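You operate a simulated robot arm through the tools that you are given. There is no shell and no other tool. Be economical: measure what you need, move in short steps, check, and stop when the job is done.

Carry out the task below with a simulated robot arm. There is one attempt and no reset: what you move stays moved.

JOB
Ready the chute for a new run.
Fine: count at zero, guide slider at its end, tan divider in its rack slot, white tray under the chute.
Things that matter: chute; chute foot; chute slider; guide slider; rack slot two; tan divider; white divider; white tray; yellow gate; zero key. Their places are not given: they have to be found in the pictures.

It is judged by the outcome, as a careful person would: the job done as asked, and still so three seconds after it is handed in. It fails if anything else is knocked over, pushed out of place, dropped, spilled or broken.

ROBOT AND FRAMES
A 6-joint arm with a two-finger parallel gripper, fixed in place. Base frame: the origin is at the foot of the arm, x ahead of it, y to its left, z up; the work surface is at about z = 0. Units: m, degrees, N and s.
With the tool pointing down near the work surface it reaches from about 0.12 to 0.5 m from the base axis. Its first joint turns from -72.0 to 72.0 degrees. Payload 0.65 kg.
The tool frame sits at the grasp point between the pads (the TCP): z along the fingers, y along the line on which they close. The tips reach 0.025 m beyond it. The gripper opens to 0.076 m. The fingers are 0.018 m wide and 0.01 m thick; the gripper's body (0.036 by 0.078 m) begins 0.045 m behind the TCP.
Orientation is that of the tool frame in the base frame, as a unit quaternion [x, y, z, w]. With the fingers straight down and closing along the base's y, the tool's x points along the base's -x, its y along +y and its z along -z.

CONTROLS
- The arm moves only by the tool send_rows. Its argument "deltas" is a list of rows, each an object of numbers (a shift or turn left out is 0, a gripper value left out holds the last): "rx", "ry", "rz": the turn, a rotation vector about the tool's x, y, z in degrees; "x", "y", "z": the shift along the tool's x, y, z in mm; "hand": the closure in counts, from 0 (fully open) to 255 (shut). In form: [{"rx": .., "ry": .., "rz": .., "x": .., "y": .., "z": .., "hand": ..}, ...]. A call has 1 to 10 rows; each row shifts and turns the commanded pose from where the row before left it, along the tool's axes as they then stand. A row lasts 0.2 s, in which the tool goes at most 0.05 m and 8.6 degrees; a call with a longer step from one row to the next is refused whole, and so is a gripper value outside its range. A pose out of reach is approached as far as the arm can. The call stops where the force on the tool passes 90 N (or 10 N more than at its start, if that is more) or the arm is blocked; 0.2 s more then pass. The fingers move at their own pace (about 0.108 m/s each) and stop on an object; they squeeze with about 26 N. The grip force told is the motor's: it shows also when the fingers shut on nothing. Time passes only in rows, and 0.2 s behind the last, so rows that do not move let the fingers close. It gives the time, the measured TCP pose, the force on the tool (base axes), the opening and the grip force at its end, in the units of the frame above (readings bear some noise), with the torque about the TCP (base axes, N m) and any sound that the robot's microphone picked up.
- Cameras (640 x 400 px; columns grow to the right, rows downward): "scene" is fixed at [0.0567, 0.2656, 0.4218]; the picture's right is [-0.79, -0.61, 0.00], its down [-0.25, 0.32, -0.91] and it looks along [0.56, -0.72, -0.41] (base axes); focal length 214 px, centre (320, 200). "wrist" rides on the gripper at [0.058, 0.011, -0.081] in the tool frame; the picture's right is [-0.18, 0.98, 0.00], its down [-0.75, -0.14, -0.64] and it looks along [-0.63, -0.12, 0.77] (tool axes); focal length 243 px, centre (320, 200).
- snapshot(camera): a new picture of that camera. The clock stands still meanwhile.
- pixel_to_xyz(camera, pixels): for up to 12 pixels [column, row] of the newest picture of that camera ("zoom" is the newest enlarged one), the place [x, y, z] in the base frame of the surface seen there, good to about 0.003 m. The clock stands still meanwhile.
- enlarge(camera, box): a new picture of the part [left, top, right, bottom] of that camera's present view, enlarged. The clock stands still meanwhile.
- sign_off(): hands the job in; it is judged then, once.

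Work in short steps. Measure before you move; look again where a grasp or a placing could have gone wrong, and mend it. You have 80 turns and 46 pictures in all, those below and enlarged ones among them. Open the gripper and draw the arm clear of the work before you hand the job in, unless the task says otherwise; then end with one line.

The tools are called after "Emit:" by a JSON object that holds its "fn" and its "kwargs". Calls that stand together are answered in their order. send_rows: Moves the arm, as the interface text tells. Its arguments: {"type":"object","properties":{"deltas":{"type":"array","items":{"type":"object","properties":{"rx":{"type":"number"},"ry":{"type":"number"},"rz":{"type":"number"},"x":{"type":"number"},"y":{"type":"number"},"z":{"type":"number"},"hand":{"type":"number"}}}}},"required":["deltas"]} The other tools are called the same way: snapshot (camera) takes a picture; pixel_to_xyz (camera, pixels) gives the place of the surface under pixels of a picture; enlarge (camera, box) takes an enlarged picture of a part of a camera's view; sign_off () hands the job in.

At the start:

```text
time: 0.0
tcp_pos: [0.2686, 0.046, 0.3326]
ee_rot: [0.0, 1.0, 0.001, 0.0]
contact_force: [0.5, -1.5, 0.4]
wrist_torque: [-0.01, -0.01, 0.03]
grip_width: 0.0758
finger_force: 0.0
```

scene: 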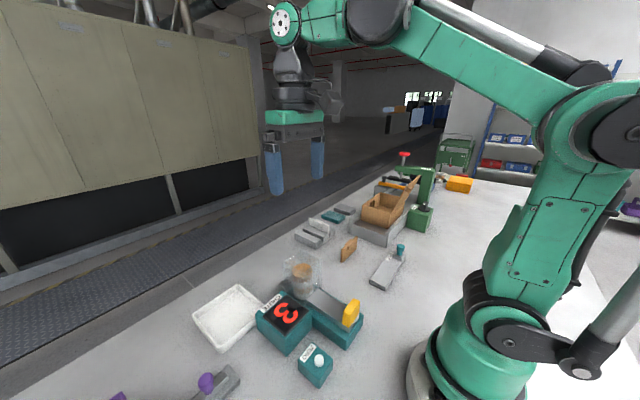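
wrist: 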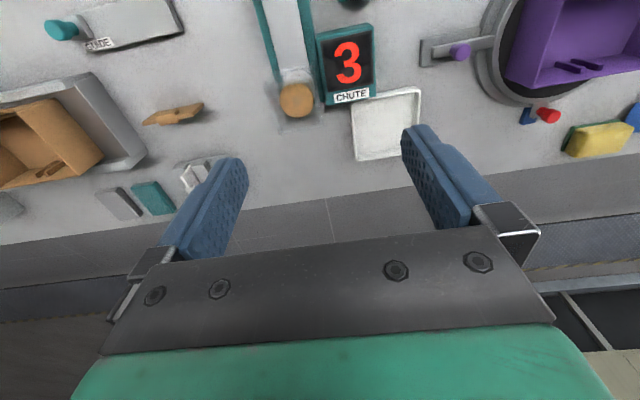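

The pictures show a chute with counter "3" near scene (290,315), the tray at (228,318), and a slider near (390,265). I enlarge the important areas first.

Emit:
{"fn": "enlarge", "kwargs": {"camera": "scene", "box": [180, 230, 380, 390]}}

Emit:
{"fn": "enlarge", "kwargs": {"camera": "scene", "box": [280, 140, 480, 300]}}

Emit:
{"fn": "enlarge", "kwargs": {"camera": "wrist", "box": [0, 0, 440, 240]}}

```text
2.50 times, centred on (280, 310) of scene
```

zoom: 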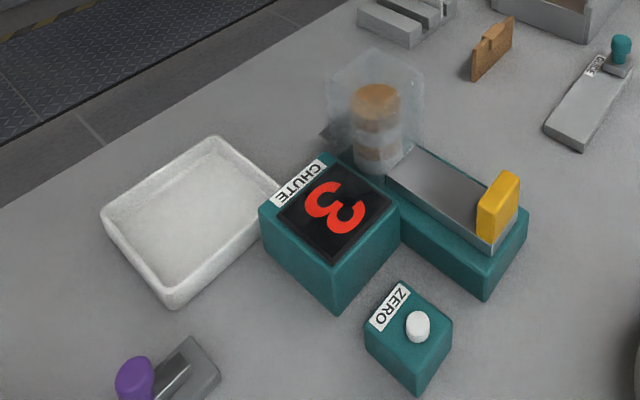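

```text
2.50 times, centred on (380, 220) of scene
```

zoom: 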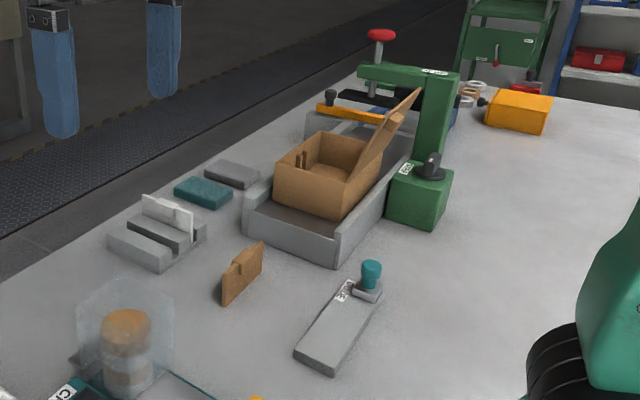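

```text
1.45 times, centred on (220, 120) of wrist
```

zoom: 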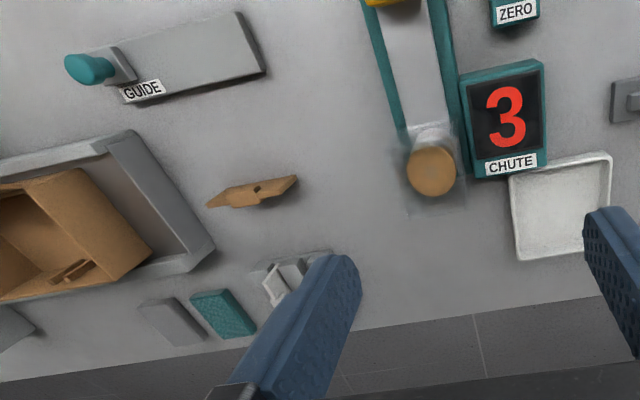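

I measure the main items in the wrist view (top-down) and in the scene.

Emit:
{"fn": "pixel_to_xyz", "kwargs": {"camera": "wrist", "pixels": [[297, 100], [355, 105], [414, 92], [418, 150], [360, 158], [387, 125], [147, 122], [202, 106], [62, 28], [180, 20], [280, 85], [285, 30]]}}

Emit:
{"fn": "pixel_to_xyz", "kwargs": {"camera": "scene", "pixels": [[301, 268], [320, 360], [350, 313], [283, 325], [400, 250], [380, 280], [348, 245], [195, 315], [238, 287], [232, 350], [264, 305], [310, 237]]}}

Emit:
{"fn": "snapshot", "kwargs": {"camera": "scene"}}

```text
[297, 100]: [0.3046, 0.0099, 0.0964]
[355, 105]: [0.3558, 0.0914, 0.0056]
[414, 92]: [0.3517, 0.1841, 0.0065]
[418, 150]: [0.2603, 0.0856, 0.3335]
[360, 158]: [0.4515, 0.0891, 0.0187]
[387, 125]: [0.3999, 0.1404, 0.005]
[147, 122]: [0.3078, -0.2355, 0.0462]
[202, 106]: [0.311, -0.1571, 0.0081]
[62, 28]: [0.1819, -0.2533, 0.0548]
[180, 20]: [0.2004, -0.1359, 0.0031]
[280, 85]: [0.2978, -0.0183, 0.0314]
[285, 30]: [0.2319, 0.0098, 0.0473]
```

```text
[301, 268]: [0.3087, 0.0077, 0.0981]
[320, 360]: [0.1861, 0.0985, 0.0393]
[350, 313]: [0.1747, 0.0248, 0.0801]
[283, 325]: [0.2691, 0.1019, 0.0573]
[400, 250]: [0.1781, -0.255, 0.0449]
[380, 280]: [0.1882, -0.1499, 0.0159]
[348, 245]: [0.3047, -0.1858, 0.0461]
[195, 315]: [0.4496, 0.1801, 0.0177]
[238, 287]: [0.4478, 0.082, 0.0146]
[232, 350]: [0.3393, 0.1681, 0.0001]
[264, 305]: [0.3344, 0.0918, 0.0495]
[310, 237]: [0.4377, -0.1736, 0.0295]
```

```text
40 pictures are left
```

scene: 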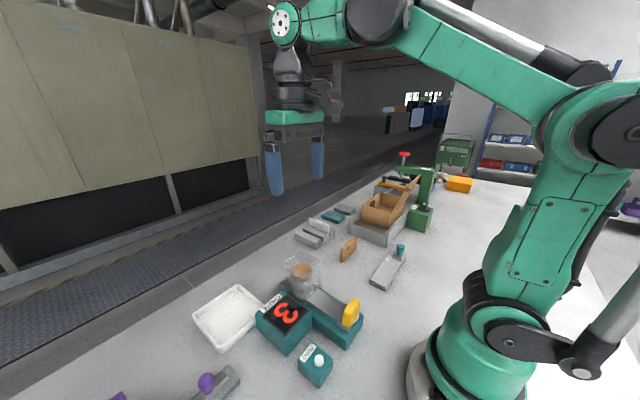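

The chute layout (stack in clear guard at (301,268), gate at (350,313)) needs a closer look. I move the wrist camera back and lower.

Emit:
{"fn": "send_rows", "kwargs": {"deltas": [{"x": 25, "z": 37}, {"x": 25, "z": 37}, {"x": 20, "z": 30}, {}]}}

Emit:
{"fn": "snapshot", "kwargs": {"camera": "wrist"}}

```text
time: 1.0
tcp_pos: [0.1986, 0.0466, 0.2266]
ee_rot: [0.0, 1.0, 0.001, 0.001]
contact_force: [-0.1, -0.6, 0.3]
wrist_torque: [0.0, -0.03, 0.01]
grip_width: 0.0761
finger_force: 0.1
```

```text
39 pictures are left
```

wrist: 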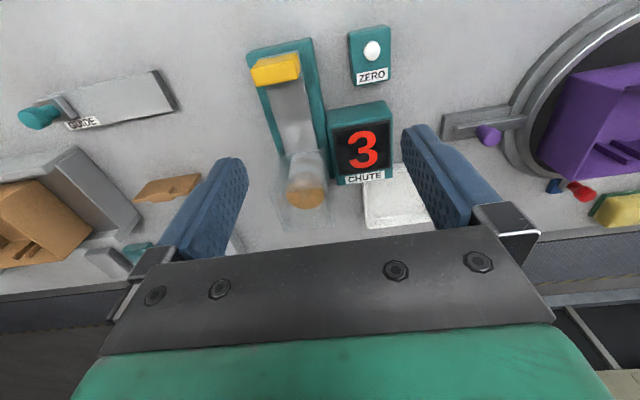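

Emit:
{"fn": "enlarge", "kwargs": {"camera": "wrist", "box": [220, 20, 420, 240]}}

Emit:
{"fn": "enlarge", "kwargs": {"camera": "scene", "box": [260, 240, 370, 360]}}

```text
1.82 times, centred on (320, 130) of wrist
```

zoom: 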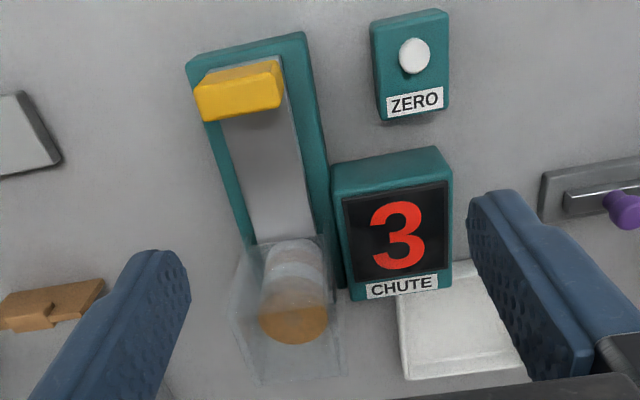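

```text
3.33 times, centred on (315, 300) of scene
```

zoom: 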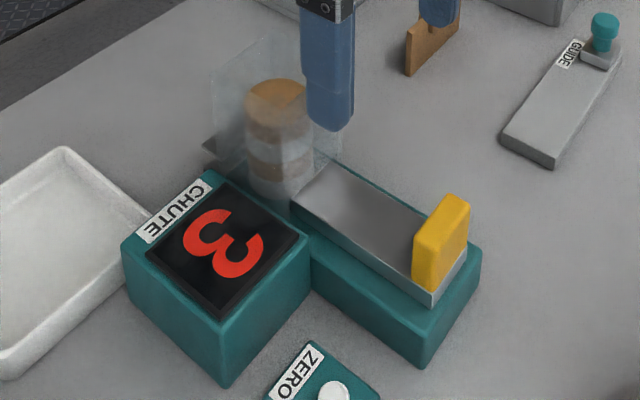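

I measure points around the magazine and foot to understand its geometry.

Emit:
{"fn": "pixel_to_xyz", "kwargs": {"camera": "zoom", "pixels": [[208, 145], [225, 165], [213, 45], [255, 30], [275, 90], [270, 185], [300, 200], [335, 160], [360, 210], [440, 200], [430, 300], [150, 170]]}}

Emit:
{"fn": "pixel_to_xyz", "kwargs": {"camera": "wrist", "pixels": [[248, 50], [310, 40], [271, 70], [305, 195], [296, 125], [280, 215], [320, 225], [372, 48], [350, 30], [388, 30], [388, 105], [160, 190]]}}

```text
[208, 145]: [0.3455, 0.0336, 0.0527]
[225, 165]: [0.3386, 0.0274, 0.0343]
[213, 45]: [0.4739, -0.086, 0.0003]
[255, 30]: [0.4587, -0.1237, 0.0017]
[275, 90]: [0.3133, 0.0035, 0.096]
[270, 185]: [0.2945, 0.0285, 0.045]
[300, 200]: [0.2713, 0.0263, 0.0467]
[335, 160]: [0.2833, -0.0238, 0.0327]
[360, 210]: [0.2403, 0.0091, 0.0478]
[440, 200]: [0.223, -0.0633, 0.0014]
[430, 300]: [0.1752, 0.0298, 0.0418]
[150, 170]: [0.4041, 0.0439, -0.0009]
```

```text
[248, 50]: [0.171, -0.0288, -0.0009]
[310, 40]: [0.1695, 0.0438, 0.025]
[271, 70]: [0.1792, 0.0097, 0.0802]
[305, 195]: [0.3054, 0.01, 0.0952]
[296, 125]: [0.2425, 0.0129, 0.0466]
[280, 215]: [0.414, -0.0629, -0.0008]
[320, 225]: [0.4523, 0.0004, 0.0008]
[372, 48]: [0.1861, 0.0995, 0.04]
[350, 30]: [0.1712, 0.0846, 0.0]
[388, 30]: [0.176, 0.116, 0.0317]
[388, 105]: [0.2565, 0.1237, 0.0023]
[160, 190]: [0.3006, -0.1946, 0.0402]
```

I need a side view of the magazine and the chute's foot. I shift to about (0.38,-0.09) and turn the camera to look along +y.

Emit:
{"fn": "send_rows", "kwargs": {"deltas": [{"x": -36, "y": -27}, {"x": -36, "y": -27}, {"x": -36, "y": -27}, {"x": -36, "y": -27}, {"x": -36, "y": -27}, {}]}}

Emit:
{"fn": "send_rows", "kwargs": {"deltas": [{"rz": -8.5}, {"rz": -8.5}, {"rz": -8.5}, {"rz": -8.5}, {"rz": -8.5}, {"rz": -8.5}, {"rz": -8.5}, {"rz": -8.5}, {"rz": -8.5}, {"rz": -8.5}]}}

Emit:
{"fn": "snapshot", "kwargs": {"camera": "wrist"}}

```text
time: 2.4
tcp_pos: [0.3783, -0.0882, 0.2281]
ee_rot: [0.0, 1.0, 0.001, 0.001]
contact_force: [0.0, -0.6, 0.5]
wrist_torque: [0.02, 0.01, -0.03]
grip_width: 0.0759
finger_force: 0.1
```

```text
time: 4.6
tcp_pos: [0.3791, -0.0886, 0.2277]
ee_rot: [-0.676, 0.737, 0.0, 0.001]
contact_force: [0.7, -0.2, -0.2]
wrist_torque: [0.02, -0.02, 0.01]
grip_width: 0.0761
finger_force: 0.1
```

```text
36 pictures are left
```

wrist: 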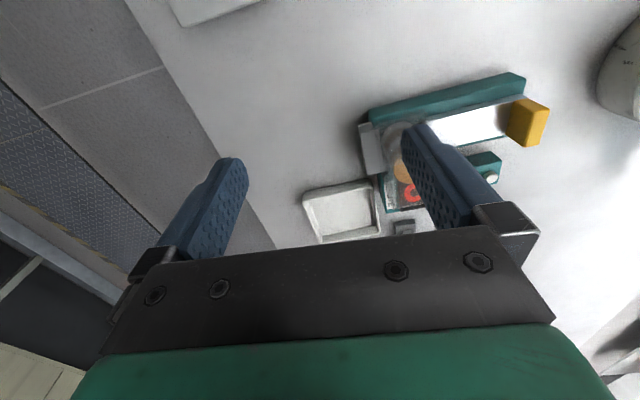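

A grey piece shows at (372,150) on the far (+x) end of the chute. I enlarge and measure it.

Emit:
{"fn": "enlarge", "kwargs": {"camera": "wrist", "box": [290, 60, 450, 250]}}

Emit:
{"fn": "pixel_to_xyz", "kwargs": {"camera": "wrist", "pixels": [[372, 150], [360, 125], [363, 172], [384, 172], [380, 128], [306, 203], [316, 240], [376, 185], [380, 230], [345, 210], [405, 228], [373, 110]]}}

```text
2.11 times, centred on (370, 155) of wrist
```

zoom: 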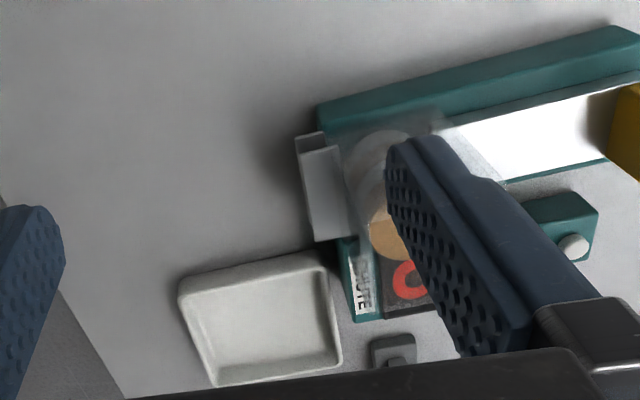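

```text
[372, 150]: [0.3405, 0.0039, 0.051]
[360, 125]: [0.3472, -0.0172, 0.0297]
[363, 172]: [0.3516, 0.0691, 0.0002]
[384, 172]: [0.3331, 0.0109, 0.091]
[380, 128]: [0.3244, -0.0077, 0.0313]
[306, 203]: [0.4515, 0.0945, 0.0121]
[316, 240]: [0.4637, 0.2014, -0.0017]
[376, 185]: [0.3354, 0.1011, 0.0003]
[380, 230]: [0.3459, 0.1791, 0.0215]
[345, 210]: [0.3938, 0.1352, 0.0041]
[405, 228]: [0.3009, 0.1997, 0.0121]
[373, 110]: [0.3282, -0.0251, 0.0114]
```

The foot is a short lip at x≈0.33–0.35, y≈-0.02..0.035, z≈0.05, so the tray belongs just beyond it, about 0.13 m to -y of where it lies. I turn the yaw back and look at the rack and divider.

Emit:
{"fn": "send_rows", "kwargs": {"deltas": [{"rz": 8.5}, {"rz": 8.5}, {"rz": 8.5}, {"rz": 8.5}, {"rz": 8.5}, {"rz": 8.5}, {"rz": 8.5}, {"rz": 8.5}, {"rz": 8.5}, {"rz": 8.5}]}}

Emit:
{"fn": "send_rows", "kwargs": {"deltas": [{"x": 25, "y": -40}, {"x": 25, "y": -30}, {}]}}

Emit:
{"fn": "snapshot", "kwargs": {"camera": "wrist"}}

```text
time: 6.8
tcp_pos: [0.3794, -0.088, 0.227]
ee_rot: [0.001, 1.0, 0.001, 0.0]
contact_force: [-0.7, -0.1, 1.3]
wrist_torque: [-0.03, 0.0, 0.01]
grip_width: 0.076
finger_force: 0.1
```

```text
time: 7.6
tcp_pos: [0.3279, -0.1582, 0.2285]
ee_rot: [0.0, 1.0, 0.0, 0.0]
contact_force: [0.0, 0.6, 0.6]
wrist_torque: [0.0, -0.02, -0.01]
grip_width: 0.0759
finger_force: 0.1
```

```text
34 pictures are left
```

wrist: 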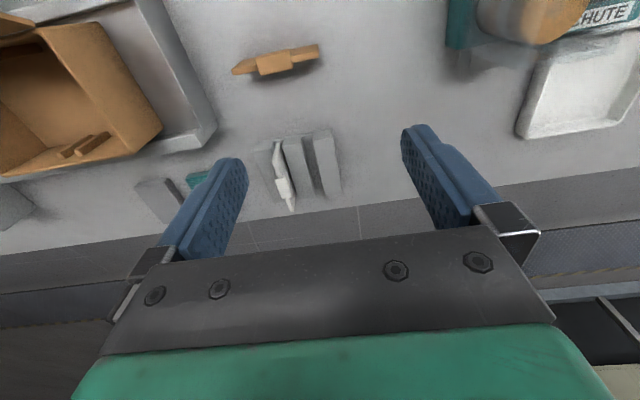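

The rack at (295,165) shows the white divider in the left slot and an empty slot right of it. I enlarge and measure.

Emit:
{"fn": "enlarge", "kwargs": {"camera": "wrist", "box": [220, 30, 360, 220]}}

Emit:
{"fn": "pixel_to_xyz", "kwargs": {"camera": "wrist", "pixels": [[234, 70], [260, 64], [275, 62], [290, 58], [319, 50], [275, 73], [290, 145], [308, 190], [321, 137], [337, 185], [303, 145], [315, 180]]}}

Emit:
{"fn": "enlarge", "kwargs": {"camera": "scene", "box": [285, 195, 365, 270]}}

```text
2.11 times, centred on (290, 125) of wrist
```

zoom: 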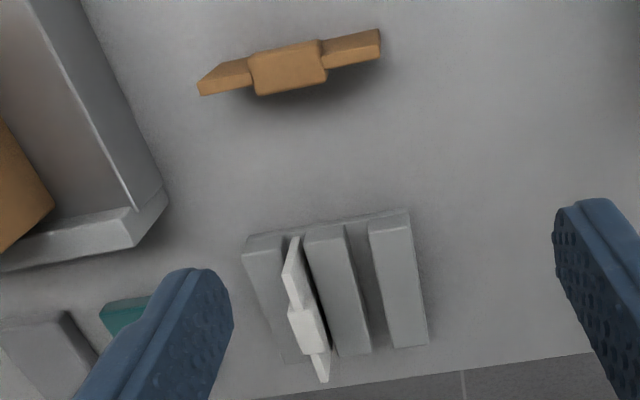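

```text
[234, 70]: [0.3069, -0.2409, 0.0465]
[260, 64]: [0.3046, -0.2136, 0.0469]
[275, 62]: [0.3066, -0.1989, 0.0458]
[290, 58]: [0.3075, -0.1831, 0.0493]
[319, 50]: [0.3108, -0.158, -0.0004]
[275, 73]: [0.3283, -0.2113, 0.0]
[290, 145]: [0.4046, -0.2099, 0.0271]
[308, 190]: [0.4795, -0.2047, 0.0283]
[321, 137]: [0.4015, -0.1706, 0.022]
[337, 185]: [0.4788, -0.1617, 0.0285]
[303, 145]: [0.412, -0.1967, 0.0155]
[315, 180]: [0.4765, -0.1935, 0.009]
```

```text
5.33 times, centred on (325, 232) of scene
```

zoom: 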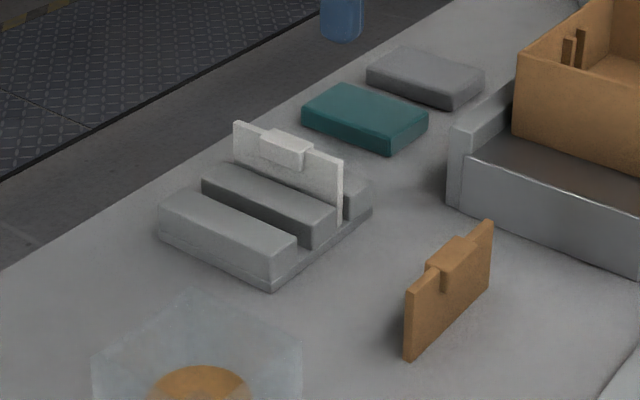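

I measure rail edges and the divider handle more finely in the wrist picture.

Emit:
{"fn": "pixel_to_xyz", "kwargs": {"camera": "wrist", "pixels": [[298.6, 143.9], [310, 191.3], [316.6, 141.6], [327, 189], [329.5, 141.6], [287, 146.3], [259, 60], [289.5, 52], [290, 65], [262, 71.5], [238, 69], [316, 47]]}}

Emit:
{"fn": "pixel_to_xyz", "kwargs": {"camera": "zoom", "pixels": [[210, 172], [330, 212], [212, 185], [168, 200], [290, 240], [190, 192], [270, 133], [300, 150], [410, 290], [488, 228], [430, 265], [470, 240]]}}

```text
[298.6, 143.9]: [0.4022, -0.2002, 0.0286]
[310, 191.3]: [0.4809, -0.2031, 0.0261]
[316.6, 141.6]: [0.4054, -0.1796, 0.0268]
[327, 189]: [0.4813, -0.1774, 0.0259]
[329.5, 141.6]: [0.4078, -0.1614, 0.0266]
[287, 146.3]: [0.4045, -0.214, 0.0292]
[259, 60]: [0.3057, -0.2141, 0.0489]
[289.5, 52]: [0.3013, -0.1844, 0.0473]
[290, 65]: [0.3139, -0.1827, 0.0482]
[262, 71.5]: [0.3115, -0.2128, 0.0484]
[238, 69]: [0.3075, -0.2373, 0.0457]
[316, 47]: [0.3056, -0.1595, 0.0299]
```

```text
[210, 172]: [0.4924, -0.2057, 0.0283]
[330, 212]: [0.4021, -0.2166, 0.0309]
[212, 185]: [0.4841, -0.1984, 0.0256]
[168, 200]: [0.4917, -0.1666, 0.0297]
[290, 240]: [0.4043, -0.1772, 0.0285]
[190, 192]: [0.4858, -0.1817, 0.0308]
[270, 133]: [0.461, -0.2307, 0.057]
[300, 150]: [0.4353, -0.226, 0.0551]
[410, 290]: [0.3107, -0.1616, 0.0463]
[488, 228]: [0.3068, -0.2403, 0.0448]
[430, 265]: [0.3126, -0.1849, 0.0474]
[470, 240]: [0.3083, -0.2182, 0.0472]
```

The empty slot is centred at y≈-0.190 (x 0.40–0.49); the tan divider is at (0.3085,-0.199) along y, handle top z≈0.048. I turn the tool 90° so the fingers close along x.

Emit:
{"fn": "send_rows", "kwargs": {"deltas": [{"rz": 8.5}, {"rz": 8.5}, {"rz": 8.5}, {"rz": 8.5}, {"rz": 8.5}, {"rz": 8.5}, {"rz": 8.5}, {"rz": 8.5}, {"rz": 8.5}, {"rz": 8.5}]}}

Emit:
{"fn": "send_rows", "kwargs": {"deltas": [{"rz": 5}, {"x": -20, "y": -10, "z": 40, "hand": 120}, {"x": -21, "y": -9.4, "z": 40}, {}]}}

Emit:
{"fn": "snapshot", "kwargs": {"camera": "wrist"}}

```text
time: 9.8
tcp_pos: [0.3296, -0.1583, 0.2274]
ee_rot: [0.677, 0.736, 0.001, -0.001]
contact_force: [0.3, 0.2, 0.1]
wrist_torque: [0.0, -0.02, 0.02]
grip_width: 0.076
finger_force: 0.0
```

```text
time: 10.8
tcp_pos: [0.309, -0.2, 0.148]
ee_rot: [0.707, 0.707, 0.001, -0.001]
contact_force: [0.2, 0.3, -0.5]
wrist_torque: [-0.03, 0.03, -0.01]
grip_width: 0.0405
finger_force: 0.0
```

```text
31 pictures are left
```

wrist: 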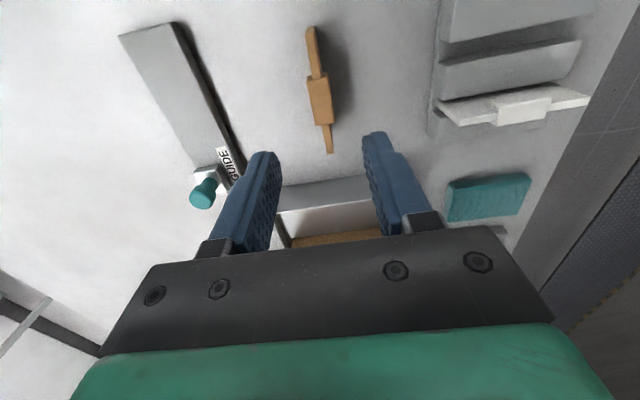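

The divider handle is at (320,97). I measure it for alignment.

Emit:
{"fn": "pixel_to_xyz", "kwargs": {"camera": "wrist", "pixels": [[311, 80], [326, 78], [314, 120], [330, 120], [320, 97], [310, 32], [328, 145], [310, 60]]}}

Emit:
{"fn": "enlarge", "kwargs": {"camera": "wrist", "box": [100, 10, 260, 230]}}

```text
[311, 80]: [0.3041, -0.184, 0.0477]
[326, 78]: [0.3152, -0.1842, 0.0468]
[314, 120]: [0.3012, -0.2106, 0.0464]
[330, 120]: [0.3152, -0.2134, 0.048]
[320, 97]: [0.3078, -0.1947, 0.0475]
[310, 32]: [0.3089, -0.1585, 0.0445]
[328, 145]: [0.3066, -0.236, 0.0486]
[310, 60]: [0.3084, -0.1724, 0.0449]
```

```text
1.82 times, centred on (180, 120) of wrist
```

zoom: 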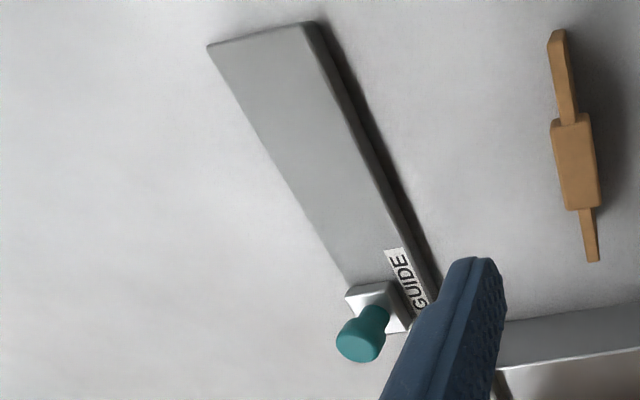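

The handle is centred at (0.3085,-0.198). I descend to TCP z≈0.053 and close.

Emit:
{"fn": "send_rows", "kwargs": {"deltas": [{"x": 2, "z": 40}, {"z": 35}, {"z": 20}, {"hand": 255}, {}, {}]}}

Emit:
{"fn": "snapshot", "kwargs": {"camera": "wrist"}}

```text
time: 12.2
tcp_pos: [0.3092, -0.1978, 0.0522]
ee_rot: [0.707, 0.707, 0.001, -0.001]
contact_force: [-0.2, -1.2, 0.0]
wrist_torque: [0.0, 0.0, 0.05]
grip_width: 0.0145
finger_force: 26.0
```

```text
29 pictures are left
```

wrist: 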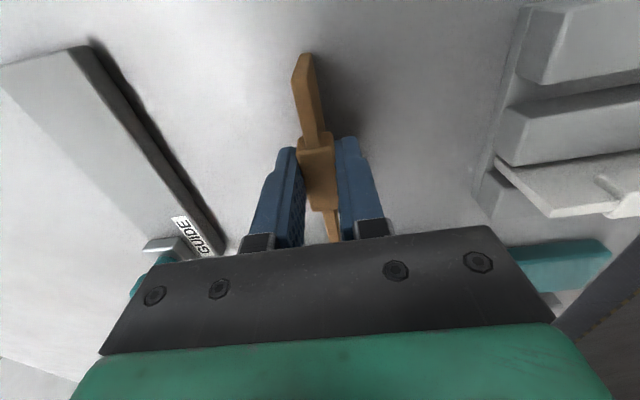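

Grip width 0.0145, 26 N: held. I lift 80 mm, move off a bit, and turn back by 90°.

Emit:
{"fn": "send_rows", "kwargs": {"deltas": [{"z": -20}, {"z": -30}, {"z": -30}, {"x": 20, "y": 30}, {"x": 20, "y": 30}, {}]}}

Emit:
{"fn": "send_rows", "kwargs": {"deltas": [{"rz": -8.5}, {"rz": -8.5}, {"rz": -8.5}, {"rz": -8.5}, {"rz": -8.5}, {"rz": -8.5}, {"rz": -8.5}, {"rz": -8.5}, {"rz": -8.5}, {"rz": -8.5}]}}

Emit:
{"fn": "send_rows", "kwargs": {"deltas": [{"rz": -5}, {}]}}

Emit:
{"fn": "snapshot", "kwargs": {"camera": "wrist"}}

```text
time: 13.6
tcp_pos: [0.3688, -0.1574, 0.1327]
ee_rot: [0.708, 0.707, 0.001, -0.001]
contact_force: [-0.8, -0.2, -0.1]
wrist_torque: [0.0, 0.01, 0.01]
grip_width: 0.0142
finger_force: 25.7
```

```text
time: 15.8
tcp_pos: [0.3697, -0.158, 0.1323]
ee_rot: [0.041, 0.999, 0.0, 0.0]
contact_force: [0.1, 0.6, -0.3]
wrist_torque: [-0.02, 0.0, 0.01]
grip_width: 0.0144
finger_force: 26.2
```

```text
time: 16.4
tcp_pos: [0.3705, -0.1563, 0.1337]
ee_rot: [0.0, 1.0, 0.001, 0.0]
contact_force: [-0.3, -0.6, -0.2]
wrist_torque: [-0.01, 0.0, -0.03]
grip_width: 0.0143
finger_force: 25.8
```

```text
28 pictures are left
```

wrist: 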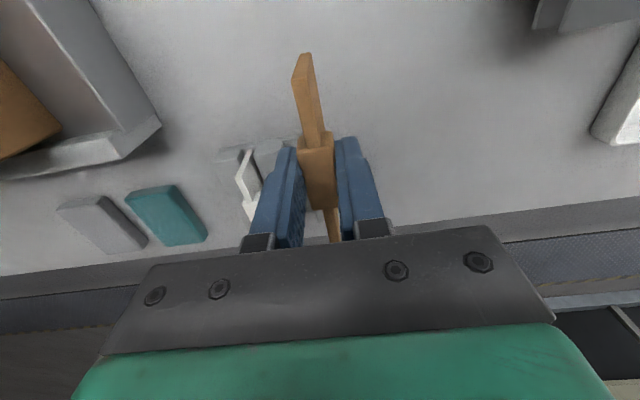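

The plate hangs along the tool's x axis as wanted. I move over the slot at (0.445,-0.190) at the same height and look.

Emit:
{"fn": "send_rows", "kwargs": {"deltas": [{"x": -37, "y": -17}, {"x": -37, "y": -17}, {}, {}]}}

Emit:
{"fn": "snapshot", "kwargs": {"camera": "wrist"}}

Emit:
{"fn": "enlarge", "kwargs": {"camera": "scene", "box": [285, 180, 365, 255]}}

```text
time: 17.4
tcp_pos: [0.4426, -0.1903, 0.1326]
ee_rot: [0.0, 1.0, 0.002, -0.001]
contact_force: [-0.1, -0.5, -0.7]
wrist_torque: [0.0, 0.03, -0.01]
grip_width: 0.0142
finger_force: 26.2
```

```text
27 pictures are left
```

wrist: 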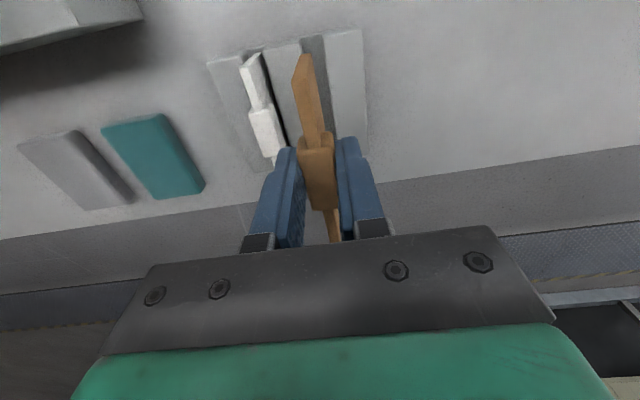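

```text
5.33 times, centred on (325, 218) of scene
```

zoom: 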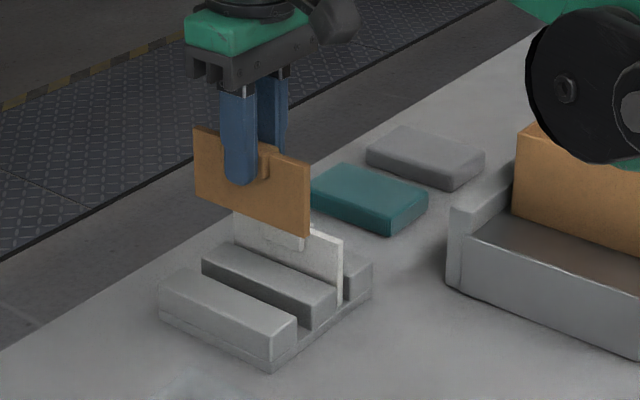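

I measure the rails again for lateral and angular alignment.

Emit:
{"fn": "pixel_to_xyz", "kwargs": {"camera": "wrist", "pixels": [[296, 46], [266, 52], [328, 36], [360, 33], [364, 140], [344, 130], [364, 80], [335, 80], [290, 100], [278, 105], [214, 68], [311, 42]]}}

Emit:
{"fn": "pixel_to_xyz", "kwargs": {"camera": "zoom", "pixels": [[205, 265], [330, 310], [165, 276], [290, 320], [205, 270], [335, 298], [300, 318], [180, 268], [205, 260], [250, 185], [200, 165], [305, 195]]}}

```text
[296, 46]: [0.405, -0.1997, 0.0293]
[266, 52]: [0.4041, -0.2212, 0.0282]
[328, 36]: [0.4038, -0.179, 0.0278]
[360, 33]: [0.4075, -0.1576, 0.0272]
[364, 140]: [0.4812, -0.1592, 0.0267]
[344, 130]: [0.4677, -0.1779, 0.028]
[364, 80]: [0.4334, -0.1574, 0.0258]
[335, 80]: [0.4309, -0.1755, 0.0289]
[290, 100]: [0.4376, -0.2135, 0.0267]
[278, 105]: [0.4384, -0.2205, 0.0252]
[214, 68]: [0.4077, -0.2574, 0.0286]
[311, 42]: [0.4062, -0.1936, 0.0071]
```

```text
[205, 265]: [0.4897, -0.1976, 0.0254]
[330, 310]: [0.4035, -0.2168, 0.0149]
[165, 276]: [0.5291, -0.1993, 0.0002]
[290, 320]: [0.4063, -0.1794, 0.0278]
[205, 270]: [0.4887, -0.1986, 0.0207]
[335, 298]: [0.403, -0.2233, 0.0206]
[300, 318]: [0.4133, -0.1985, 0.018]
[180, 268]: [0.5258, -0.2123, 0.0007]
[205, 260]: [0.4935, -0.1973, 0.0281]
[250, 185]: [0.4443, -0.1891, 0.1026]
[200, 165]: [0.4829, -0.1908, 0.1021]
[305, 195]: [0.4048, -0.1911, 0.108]
```

The slot centre is y≈-0.189 and the rack centre x≈0.446; the plate is at y -0.190, x 0.444. I correct and lower in steps.

Emit:
{"fn": "send_rows", "kwargs": {"deltas": [{"x": -2, "y": 1.3, "z": 20}, {"z": 20}, {"z": 10}, {"z": 8}, {}]}}

Emit:
{"fn": "send_rows", "kwargs": {"deltas": [{"z": 5}, {"z": 5}, {"z": 2.5}, {}]}}

Emit:
{"fn": "enlarge", "kwargs": {"camera": "scene", "box": [285, 180, 365, 255]}}

```text
time: 18.6
tcp_pos: [0.4456, -0.1884, 0.0744]
ee_rot: [0.0, 1.0, 0.001, 0.0]
contact_force: [0.3, -0.6, 0.3]
wrist_torque: [-0.03, 0.0, 0.02]
grip_width: 0.0144
finger_force: 26.2
```

```text
time: 19.6
tcp_pos: [0.445, -0.1895, 0.0633]
ee_rot: [0.0, 1.0, 0.001, 0.0]
contact_force: [-0.3, 0.7, 5.5]
wrist_torque: [0.01, 0.01, 0.0]
grip_width: 0.0144
finger_force: 26.7
```

```text
5.33 times, centred on (325, 218) of scene
```

zoom: 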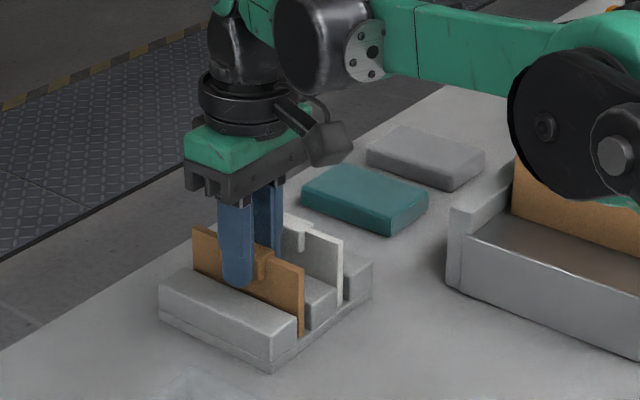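

It sits in the slot with 5.5 N upward contact, level with the white one. I open a little and rise straight up.

Emit:
{"fn": "send_rows", "kwargs": {"deltas": [{"hand": 175}, {}, {"z": -10}, {"z": -30}, {"z": -40}, {}]}}

Emit:
{"fn": "enlarge", "kwargs": {"camera": "scene", "box": [285, 180, 365, 255]}}

```text
time: 21.0
tcp_pos: [0.4458, -0.1881, 0.1424]
ee_rot: [0.0, 1.0, 0.002, 0.0]
contact_force: [-0.6, 0.8, 0.9]
wrist_torque: [-0.01, 0.03, -0.03]
grip_width: 0.0239
finger_force: 0.0
```

```text
5.33 times, centred on (325, 218) of scene
```

zoom: 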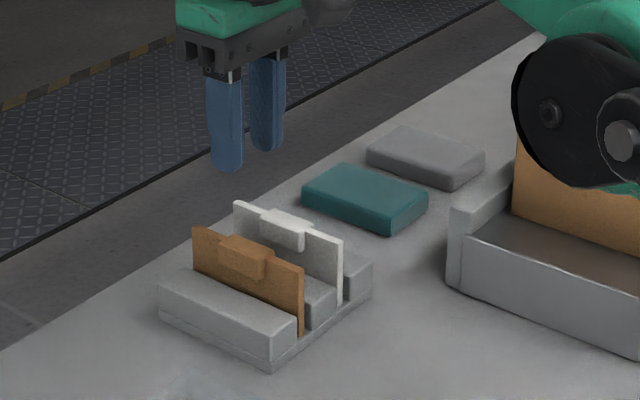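

The divider stands well. Now I move at a safe height to the tray for a close look.

Emit:
{"fn": "send_rows", "kwargs": {"deltas": [{"y": 20, "z": -45}, {"y": 45, "z": -10}, {"y": 45, "x": 10}, {"y": 45, "x": 10}, {"y": 45, "x": 10}, {"y": 45, "x": 10}, {"y": 45, "x": 10}, {"y": 45, "x": 10}, {}]}}

Emit:
{"fn": "snapshot", "kwargs": {"camera": "wrist"}}

```text
time: 23.0
tcp_pos: [0.399, 0.1471, 0.2155]
ee_rot: [-0.001, 1.0, 0.0, 0.0]
contact_force: [0.2, -1.2, -0.2]
wrist_torque: [0.01, -0.01, 0.01]
grip_width: 0.0239
finger_force: 0.0
out of reach, approached as far as the arm can: row 1, 3, 4, 5, 6
```

```text
23 pictures are left
```

wrist: 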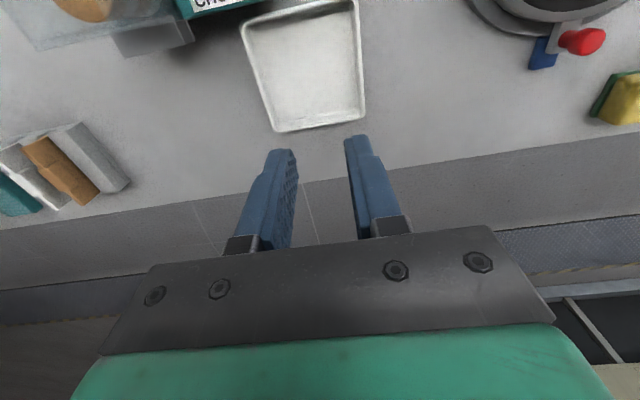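

The tray is clear at (305,65) and the chute's lip at (150,38). I measure both.

Emit:
{"fn": "pixel_to_xyz", "kwargs": {"camera": "wrist", "pixels": [[244, 28], [354, 4], [364, 118], [277, 130], [361, 60], [258, 80], [310, 65], [118, 40], [190, 38], [152, 40], [130, 55], [193, 22]]}}

Emit:
{"fn": "enlarge", "kwargs": {"camera": "wrist", "box": [60, 0, 380, 150]}}

```text
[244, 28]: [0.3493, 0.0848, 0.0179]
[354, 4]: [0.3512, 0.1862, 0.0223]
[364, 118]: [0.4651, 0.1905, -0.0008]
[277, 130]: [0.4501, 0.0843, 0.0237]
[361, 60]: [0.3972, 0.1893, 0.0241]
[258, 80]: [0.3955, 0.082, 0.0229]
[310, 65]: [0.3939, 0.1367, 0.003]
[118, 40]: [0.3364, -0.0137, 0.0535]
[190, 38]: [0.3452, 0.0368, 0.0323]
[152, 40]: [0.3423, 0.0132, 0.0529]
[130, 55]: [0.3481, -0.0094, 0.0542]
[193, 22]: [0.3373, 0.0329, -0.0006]
```

```text
2.00 times, centred on (220, 75) of wrist
```

zoom: 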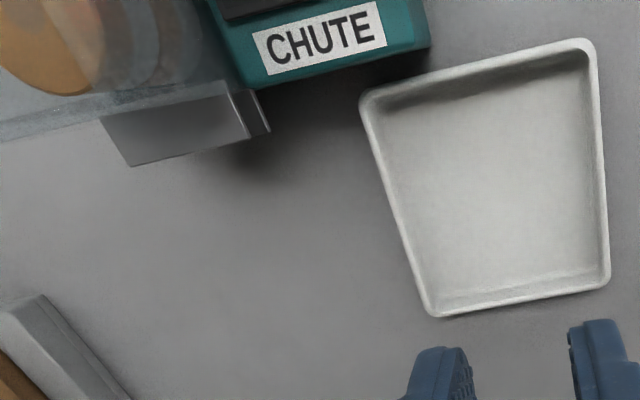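

I check the lip's underside height to be sure the tray rim (z≈0.023) can go under it.

Emit:
{"fn": "pixel_to_xyz", "kwargs": {"camera": "zoom", "pixels": [[240, 105], [250, 110], [262, 128], [256, 118], [256, 132], [245, 138], [266, 120], [135, 160], [225, 140], [200, 146], [200, 155], [110, 125]]}}

Emit:
{"fn": "enlarge", "kwargs": {"camera": "scene", "box": [255, 240, 335, 315]}}

```text
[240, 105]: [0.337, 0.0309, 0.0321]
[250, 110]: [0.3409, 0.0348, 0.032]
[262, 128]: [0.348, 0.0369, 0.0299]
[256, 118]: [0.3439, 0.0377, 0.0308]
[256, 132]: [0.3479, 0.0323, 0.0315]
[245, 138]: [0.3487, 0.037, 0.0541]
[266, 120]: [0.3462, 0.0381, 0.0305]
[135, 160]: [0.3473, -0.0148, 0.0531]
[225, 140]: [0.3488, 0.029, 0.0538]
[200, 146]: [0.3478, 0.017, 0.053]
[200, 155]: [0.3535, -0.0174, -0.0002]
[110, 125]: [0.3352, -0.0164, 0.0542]
```

```text
5.33 times, centred on (295, 278) of scene
```

zoom: 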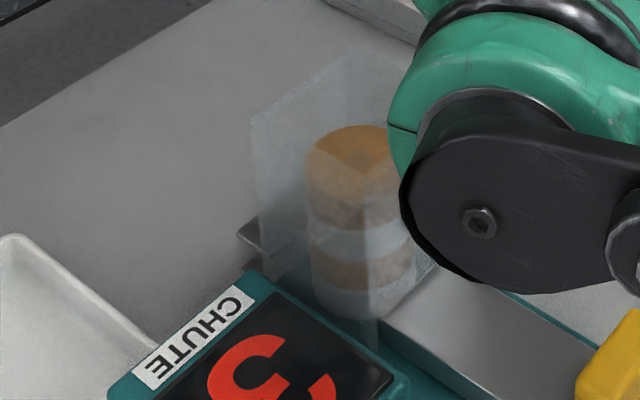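

The lip is a flat tunnel: floor z≈0.030, top 0.053, y centre ≈0.009, end x≈0.349; the 0.023 rim passes under it. I pinch the tray's +y rim (y≈0.187, x≈0.40).

Emit:
{"fn": "send_rows", "kwargs": {"deltas": [{"y": 40, "hand": 140}, {"z": 45}, {"z": 45}, {"z": 45}, {"z": 30}, {}]}}

Emit:
{"fn": "snapshot", "kwargs": {"camera": "wrist"}}

```text
time: 24.4
tcp_pos: [0.4462, 0.2091, 0.0783]
ee_rot: [0.0, 1.0, 0.001, 0.0]
contact_force: [0.3, -0.7, 0.3]
wrist_torque: [0.0, 0.01, 0.0]
grip_width: 0.0342
finger_force: 0.0
out of reach, approached as far as the arm can: row 2, 3, 4
```

```text
20 pictures are left
```

wrist: 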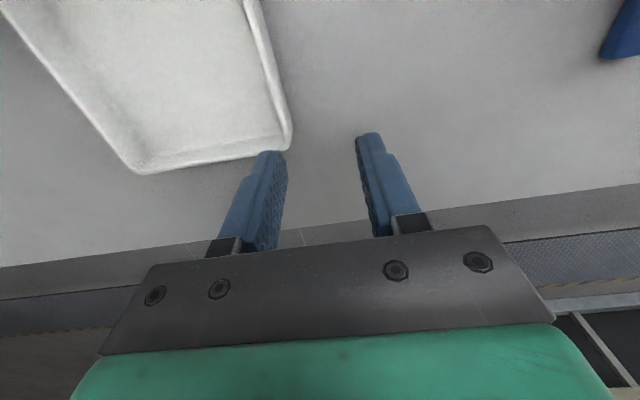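

The arm hit its reach limit and ended at (0.446,0.209). I bring it back to (0.400,0.187) before lowering.

Emit:
{"fn": "send_rows", "kwargs": {"deltas": [{"x": 23, "y": -11}, {"x": 23, "y": -11}, {}]}}

```text
time: 25.2
tcp_pos: [0.4001, 0.1872, 0.0791]
ee_rot: [0.0, 1.0, 0.001, 0.0]
contact_force: [-0.6, 0.1, -0.4]
wrist_torque: [0.01, 0.05, -0.03]
grip_width: 0.0343
finger_force: 0.0
```

Now exactly above the rim; I look before lowering.

Emit:
{"fn": "snapshot", "kwargs": {"camera": "wrist"}}

```text
19 pictures are left
```

wrist: 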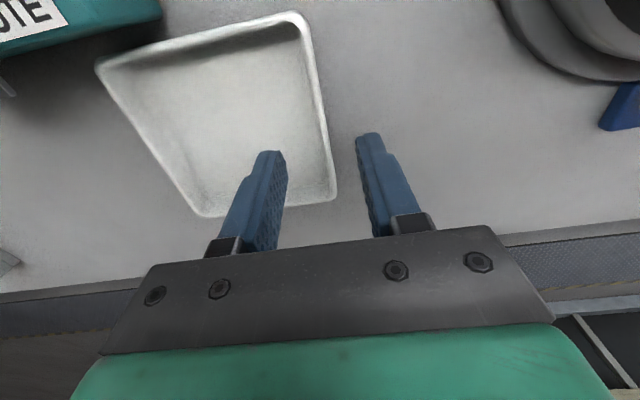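

The fingers straddle the rim. I lower to TCP z≈0.032 and close.

Emit:
{"fn": "send_rows", "kwargs": {"deltas": [{"z": 25}, {"z": 15}, {"z": 6}, {"hand": 255}, {}, {}]}}

```text
time: 26.6
tcp_pos: [0.3992, 0.1859, 0.0311]
ee_rot: [0.0, 1.0, 0.001, 0.001]
contact_force: [-0.9, 0.4, -0.4]
wrist_torque: [-0.01, 0.01, 0.03]
grip_width: 0.0032
finger_force: 26.0
```

Rim gripped (3.2 mm). I drag the tray flat along -y.

Emit:
{"fn": "send_rows", "kwargs": {"deltas": [{"y": -8}, {"y": -16}, {"y": -16}, {"y": -16}, {"y": -16}, {"y": -16}, {"y": -12}, {}]}}

Emit:
{"fn": "snapshot", "kwargs": {"camera": "wrist"}}

```text
time: 28.4
tcp_pos: [0.4005, 0.0868, 0.0297]
ee_rot: [0.001, 1.0, 0.002, 0.0]
contact_force: [-0.3, 4.3, 14.6]
wrist_torque: [0.0, 0.0, 0.01]
grip_width: 0.0036
finger_force: 26.0
```

```text
18 pictures are left
```

wrist: 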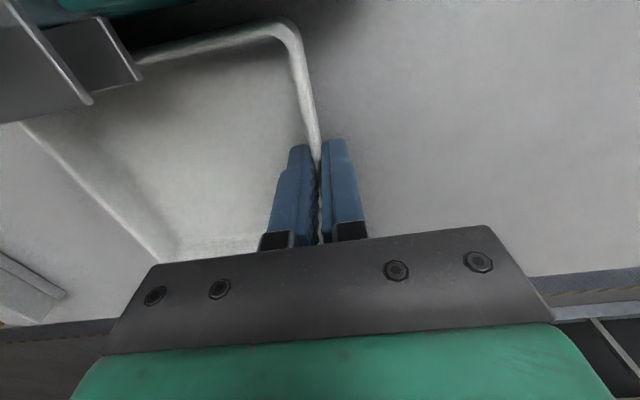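

The tray slides well; the vertical force of 14.6 N suggests slight pressing, so I raise 1 mm and finish the last 27 mm with 3 mm toward the base.

Emit:
{"fn": "send_rows", "kwargs": {"deltas": [{"z": -1}, {"y": -10, "x": 1}, {"y": -10, "x": 1}, {"y": -7, "x": 1}, {}]}}

Emit:
{"fn": "snapshot", "kwargs": {"camera": "wrist"}}

```text
time: 29.6
tcp_pos: [0.397, 0.0589, 0.0322]
ee_rot: [0.0, 1.0, 0.001, -0.001]
contact_force: [0.0, -0.2, -0.2]
wrist_torque: [0.04, -0.01, 0.0]
grip_width: 0.0031
finger_force: 25.9
```

```text
17 pictures are left
```

wrist: 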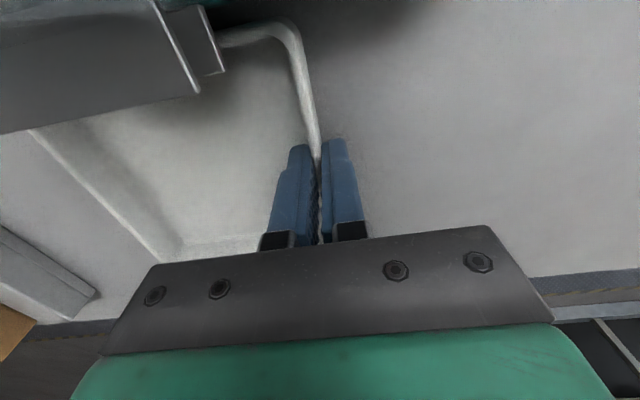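

The lip now overhangs the tray's inner side. I release gently and rise.

Emit:
{"fn": "send_rows", "kwargs": {"deltas": [{"hand": 190}, {}, {"z": -20}, {"z": -40}, {"z": -40}, {"z": -40}, {}]}}

Emit:
{"fn": "snapshot", "kwargs": {"camera": "wrist"}}

```text
time: 31.2
tcp_pos: [0.397, 0.0602, 0.1715]
ee_rot: [-0.001, 1.0, 0.001, 0.0]
contact_force: [-0.3, -0.2, 0.0]
wrist_torque: [0.0, -0.04, 0.02]
grip_width: 0.0194
finger_force: 0.1
```

```text
16 pictures are left
```

wrist: 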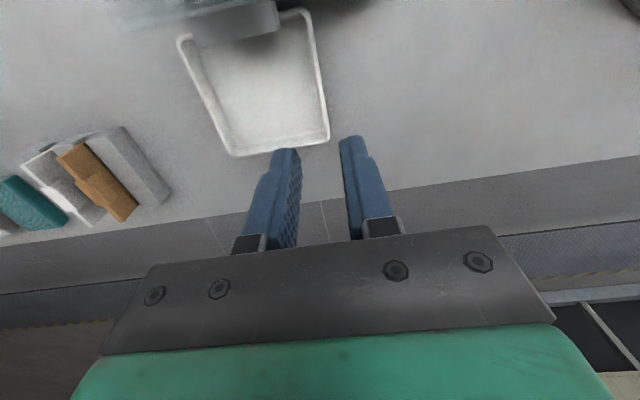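

The tray is in place under the lip. Now I check the height of the brown box's lid and go to the guide slider at height.

Emit:
{"fn": "send_rows", "kwargs": {"deltas": [{"z": -40}, {"x": 40, "y": -10}, {"x": 40, "y": -40}, {"x": 30, "y": -45}, {"x": 30, "y": -45}, {"x": 30, "y": -45}, {"x": 20, "y": -45}, {}]}}

Emit:
{"fn": "snapshot", "kwargs": {"camera": "wrist"}}

```text
refused: row 3 steps farther than a row can; nothing moved
```

```text
15 pictures are left
```

wrist: 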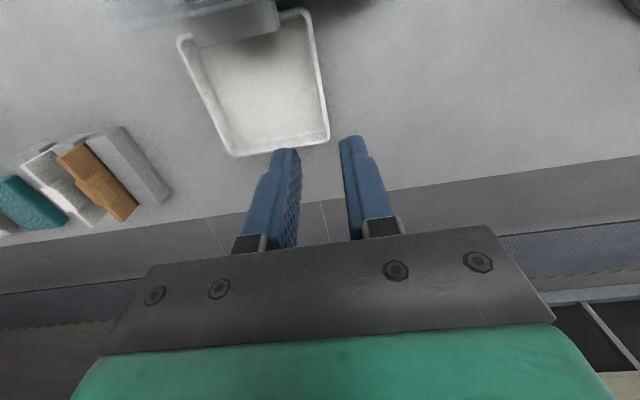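

A step was too long; I redo it with shorter ones.

Emit:
{"fn": "send_rows", "kwargs": {"deltas": [{"z": -40}, {"x": 30, "y": -35}, {"x": 30, "y": -35}, {"x": 30, "y": -35}, {"x": 30, "y": -35}, {"x": 30, "y": -35}, {"x": 30, "y": -35}, {"y": -40}, {}]}}

Emit:
{"fn": "snapshot", "kwargs": {"camera": "wrist"}}

```text
time: 33.2
tcp_pos: [0.2176, -0.1904, 0.2101]
ee_rot: [0.001, 1.0, 0.0, 0.0]
contact_force: [0.0, 0.7, -0.8]
wrist_torque: [0.0, 0.02, 0.01]
grip_width: 0.0196
finger_force: 0.1
```

```text
14 pictures are left
```

wrist: 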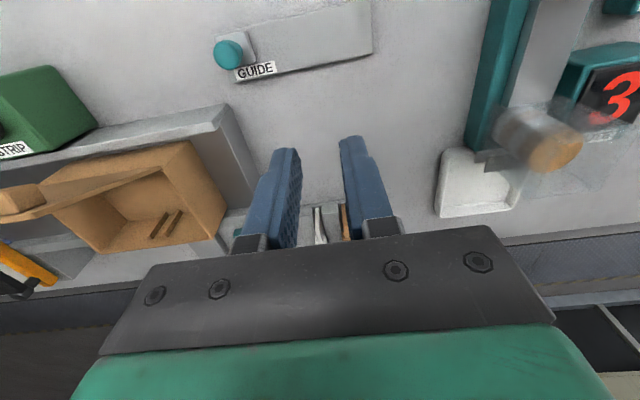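

Emit:
{"fn": "enlarge", "kwargs": {"camera": "wrist", "box": [200, 0, 400, 110]}}

Emit:
{"fn": "pixel_to_xyz", "kwargs": {"camera": "wrist", "pixels": [[228, 54], [245, 38], [254, 62], [368, 10], [370, 50], [260, 30], [310, 40], [218, 20], [236, 80], [240, 45], [130, 180], [185, 20]]}}

Emit:
{"fn": "enlarge", "kwargs": {"camera": "scene", "box": [360, 230, 420, 300]}}

```text
3.20 times, centred on (300, 55) of wrist
```

zoom: 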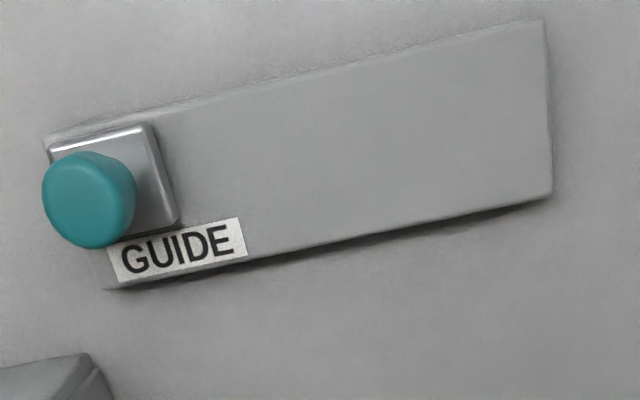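

```text
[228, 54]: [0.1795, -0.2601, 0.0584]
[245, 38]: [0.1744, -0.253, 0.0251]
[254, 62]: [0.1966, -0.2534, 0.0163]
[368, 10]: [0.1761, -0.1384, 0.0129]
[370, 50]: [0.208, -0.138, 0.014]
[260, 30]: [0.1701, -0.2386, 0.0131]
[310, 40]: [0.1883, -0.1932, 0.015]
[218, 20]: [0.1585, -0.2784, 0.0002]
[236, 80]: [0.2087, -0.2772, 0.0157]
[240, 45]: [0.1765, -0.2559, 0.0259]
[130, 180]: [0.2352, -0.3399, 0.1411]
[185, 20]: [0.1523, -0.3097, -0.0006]
```

```text
5.71 times, centred on (390, 265) of scene
```

zoom: 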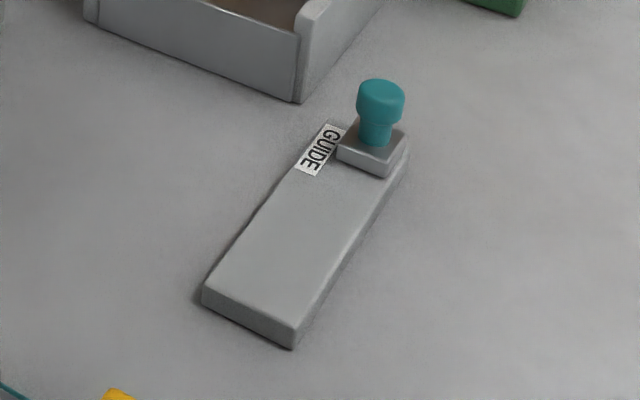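

The guide carriage (knob at (0.179,-0.259), top z 0.058) is flush with the -y end of its rail (y -0.277..-0.137), so its travel goes to the +y end. I lower the open fingers round the knob.

Emit:
{"fn": "send_rows", "kwargs": {"deltas": [{"x": 20, "y": -35, "hand": 95}, {"x": 19, "y": -34}, {"z": 45}, {"z": 45}, {"z": 35}, {}]}}

Emit:
{"fn": "snapshot", "kwargs": {"camera": "wrist"}}

```text
time: 34.6
tcp_pos: [0.178, -0.2604, 0.086]
ee_rot: [0.0, 1.0, 0.001, 0.0]
contact_force: [0.7, 0.1, -0.3]
wrist_torque: [0.0, 0.0, -0.01]
grip_width: 0.0477
finger_force: 0.0
```

```text
11 pictures are left
```

wrist: 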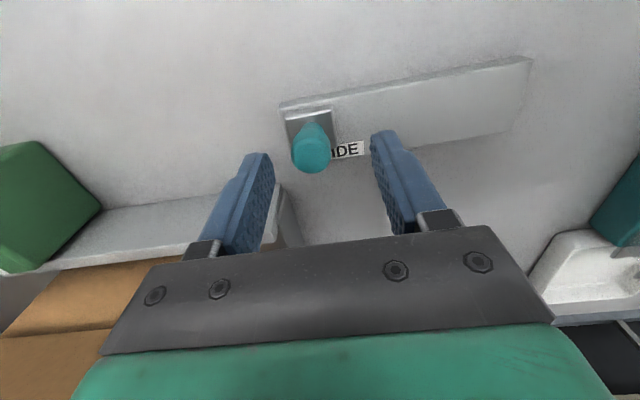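

The knob is between the fingers. I lower 25 mm, close loosely and start pushing +y in small steps.

Emit:
{"fn": "send_rows", "kwargs": {"deltas": [{"z": 15}, {"z": 10}, {"hand": 165}, {}, {"y": 8}, {"y": 10}, {"y": 10}, {}]}}

```text
time: 36.4
tcp_pos: [0.1768, -0.2316, 0.0615]
ee_rot: [0.001, 1.0, 0.001, 0.0]
contact_force: [0.3, -0.6, 0.6]
wrist_torque: [-0.04, -0.03, -0.02]
grip_width: 0.0274
finger_force: 0.4
```

It moves with no resistance; I continue toward the end stop in small steps.

Emit:
{"fn": "send_rows", "kwargs": {"deltas": [{"y": 12}, {"y": 12}, {"y": 10}, {"y": 8}, {"y": 6}, {}]}}

Emit:
{"fn": "snapshot", "kwargs": {"camera": "wrist"}}

```text
time: 37.8
tcp_pos: [0.1788, -0.1835, 0.0607]
ee_rot: [0.0, 1.0, 0.001, 0.001]
contact_force: [0.1, -0.9, 0.1]
wrist_torque: [-0.01, 0.01, 0.03]
grip_width: 0.0269
finger_force: 0.5
```

```text
10 pictures are left
```

wrist: 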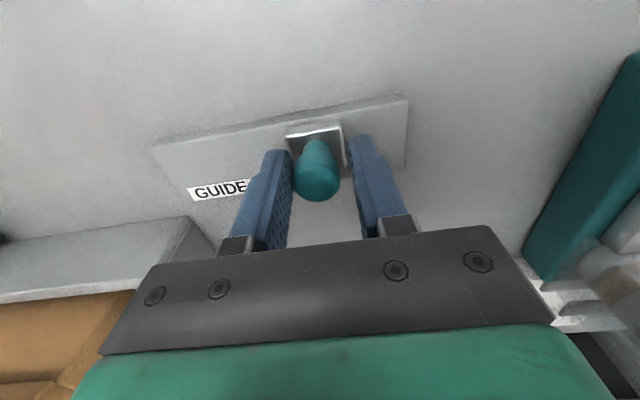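

The carriage slides toward the +y end, some 35 mm left. I continue with small steps and watch the force.

Emit:
{"fn": "send_rows", "kwargs": {"deltas": [{"y": 8}, {"y": 8}, {"y": 6}, {"y": 4}, {}]}}

Emit:
{"fn": "send_rows", "kwargs": {"deltas": [{"y": 3}, {"y": 3}, {}]}}

```text
time: 39.0
tcp_pos: [0.1779, -0.1572, 0.0615]
ee_rot: [0.0, 1.0, 0.0, -0.001]
contact_force: [2.3, -9.4, 1.0]
wrist_torque: [-0.27, -0.07, 0.02]
grip_width: 0.0348
finger_force: 5.0
```

```text
time: 39.8
tcp_pos: [0.178, -0.1515, 0.0619]
ee_rot: [0.001, 1.0, 0.0, 0.001]
contact_force: [5.4, -21.6, -2.6]
wrist_torque: [-0.49, -0.14, 0.0]
grip_width: 0.0453
finger_force: 12.0
```

Force of -21.6 N along y and the yielding finger show the stop is reached. I back off, open slightly, rise and look.

Emit:
{"fn": "send_rows", "kwargs": {"deltas": [{"y": -8}, {"hand": 120}, {}, {"z": -20}, {"z": -40}, {"z": -40}, {}]}}

Emit:
{"fn": "snapshot", "kwargs": {"camera": "wrist"}}

```text
time: 41.4
tcp_pos: [0.179, -0.1596, 0.1621]
ee_rot: [0.0, 1.0, 0.0, 0.0]
contact_force: [0.5, 0.3, 0.6]
wrist_torque: [-0.03, -0.03, -0.01]
grip_width: 0.0402
finger_force: 0.0
```

```text
9 pictures are left
```

wrist: 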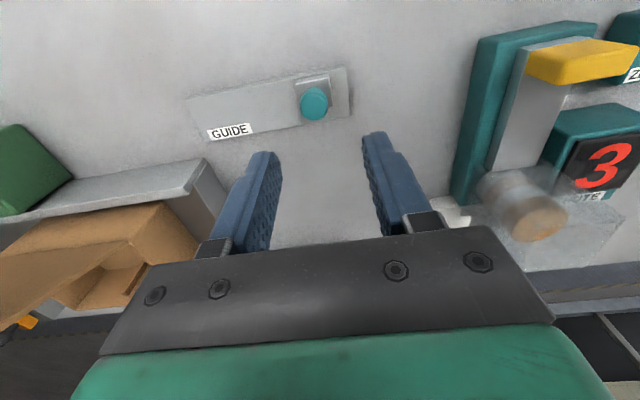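

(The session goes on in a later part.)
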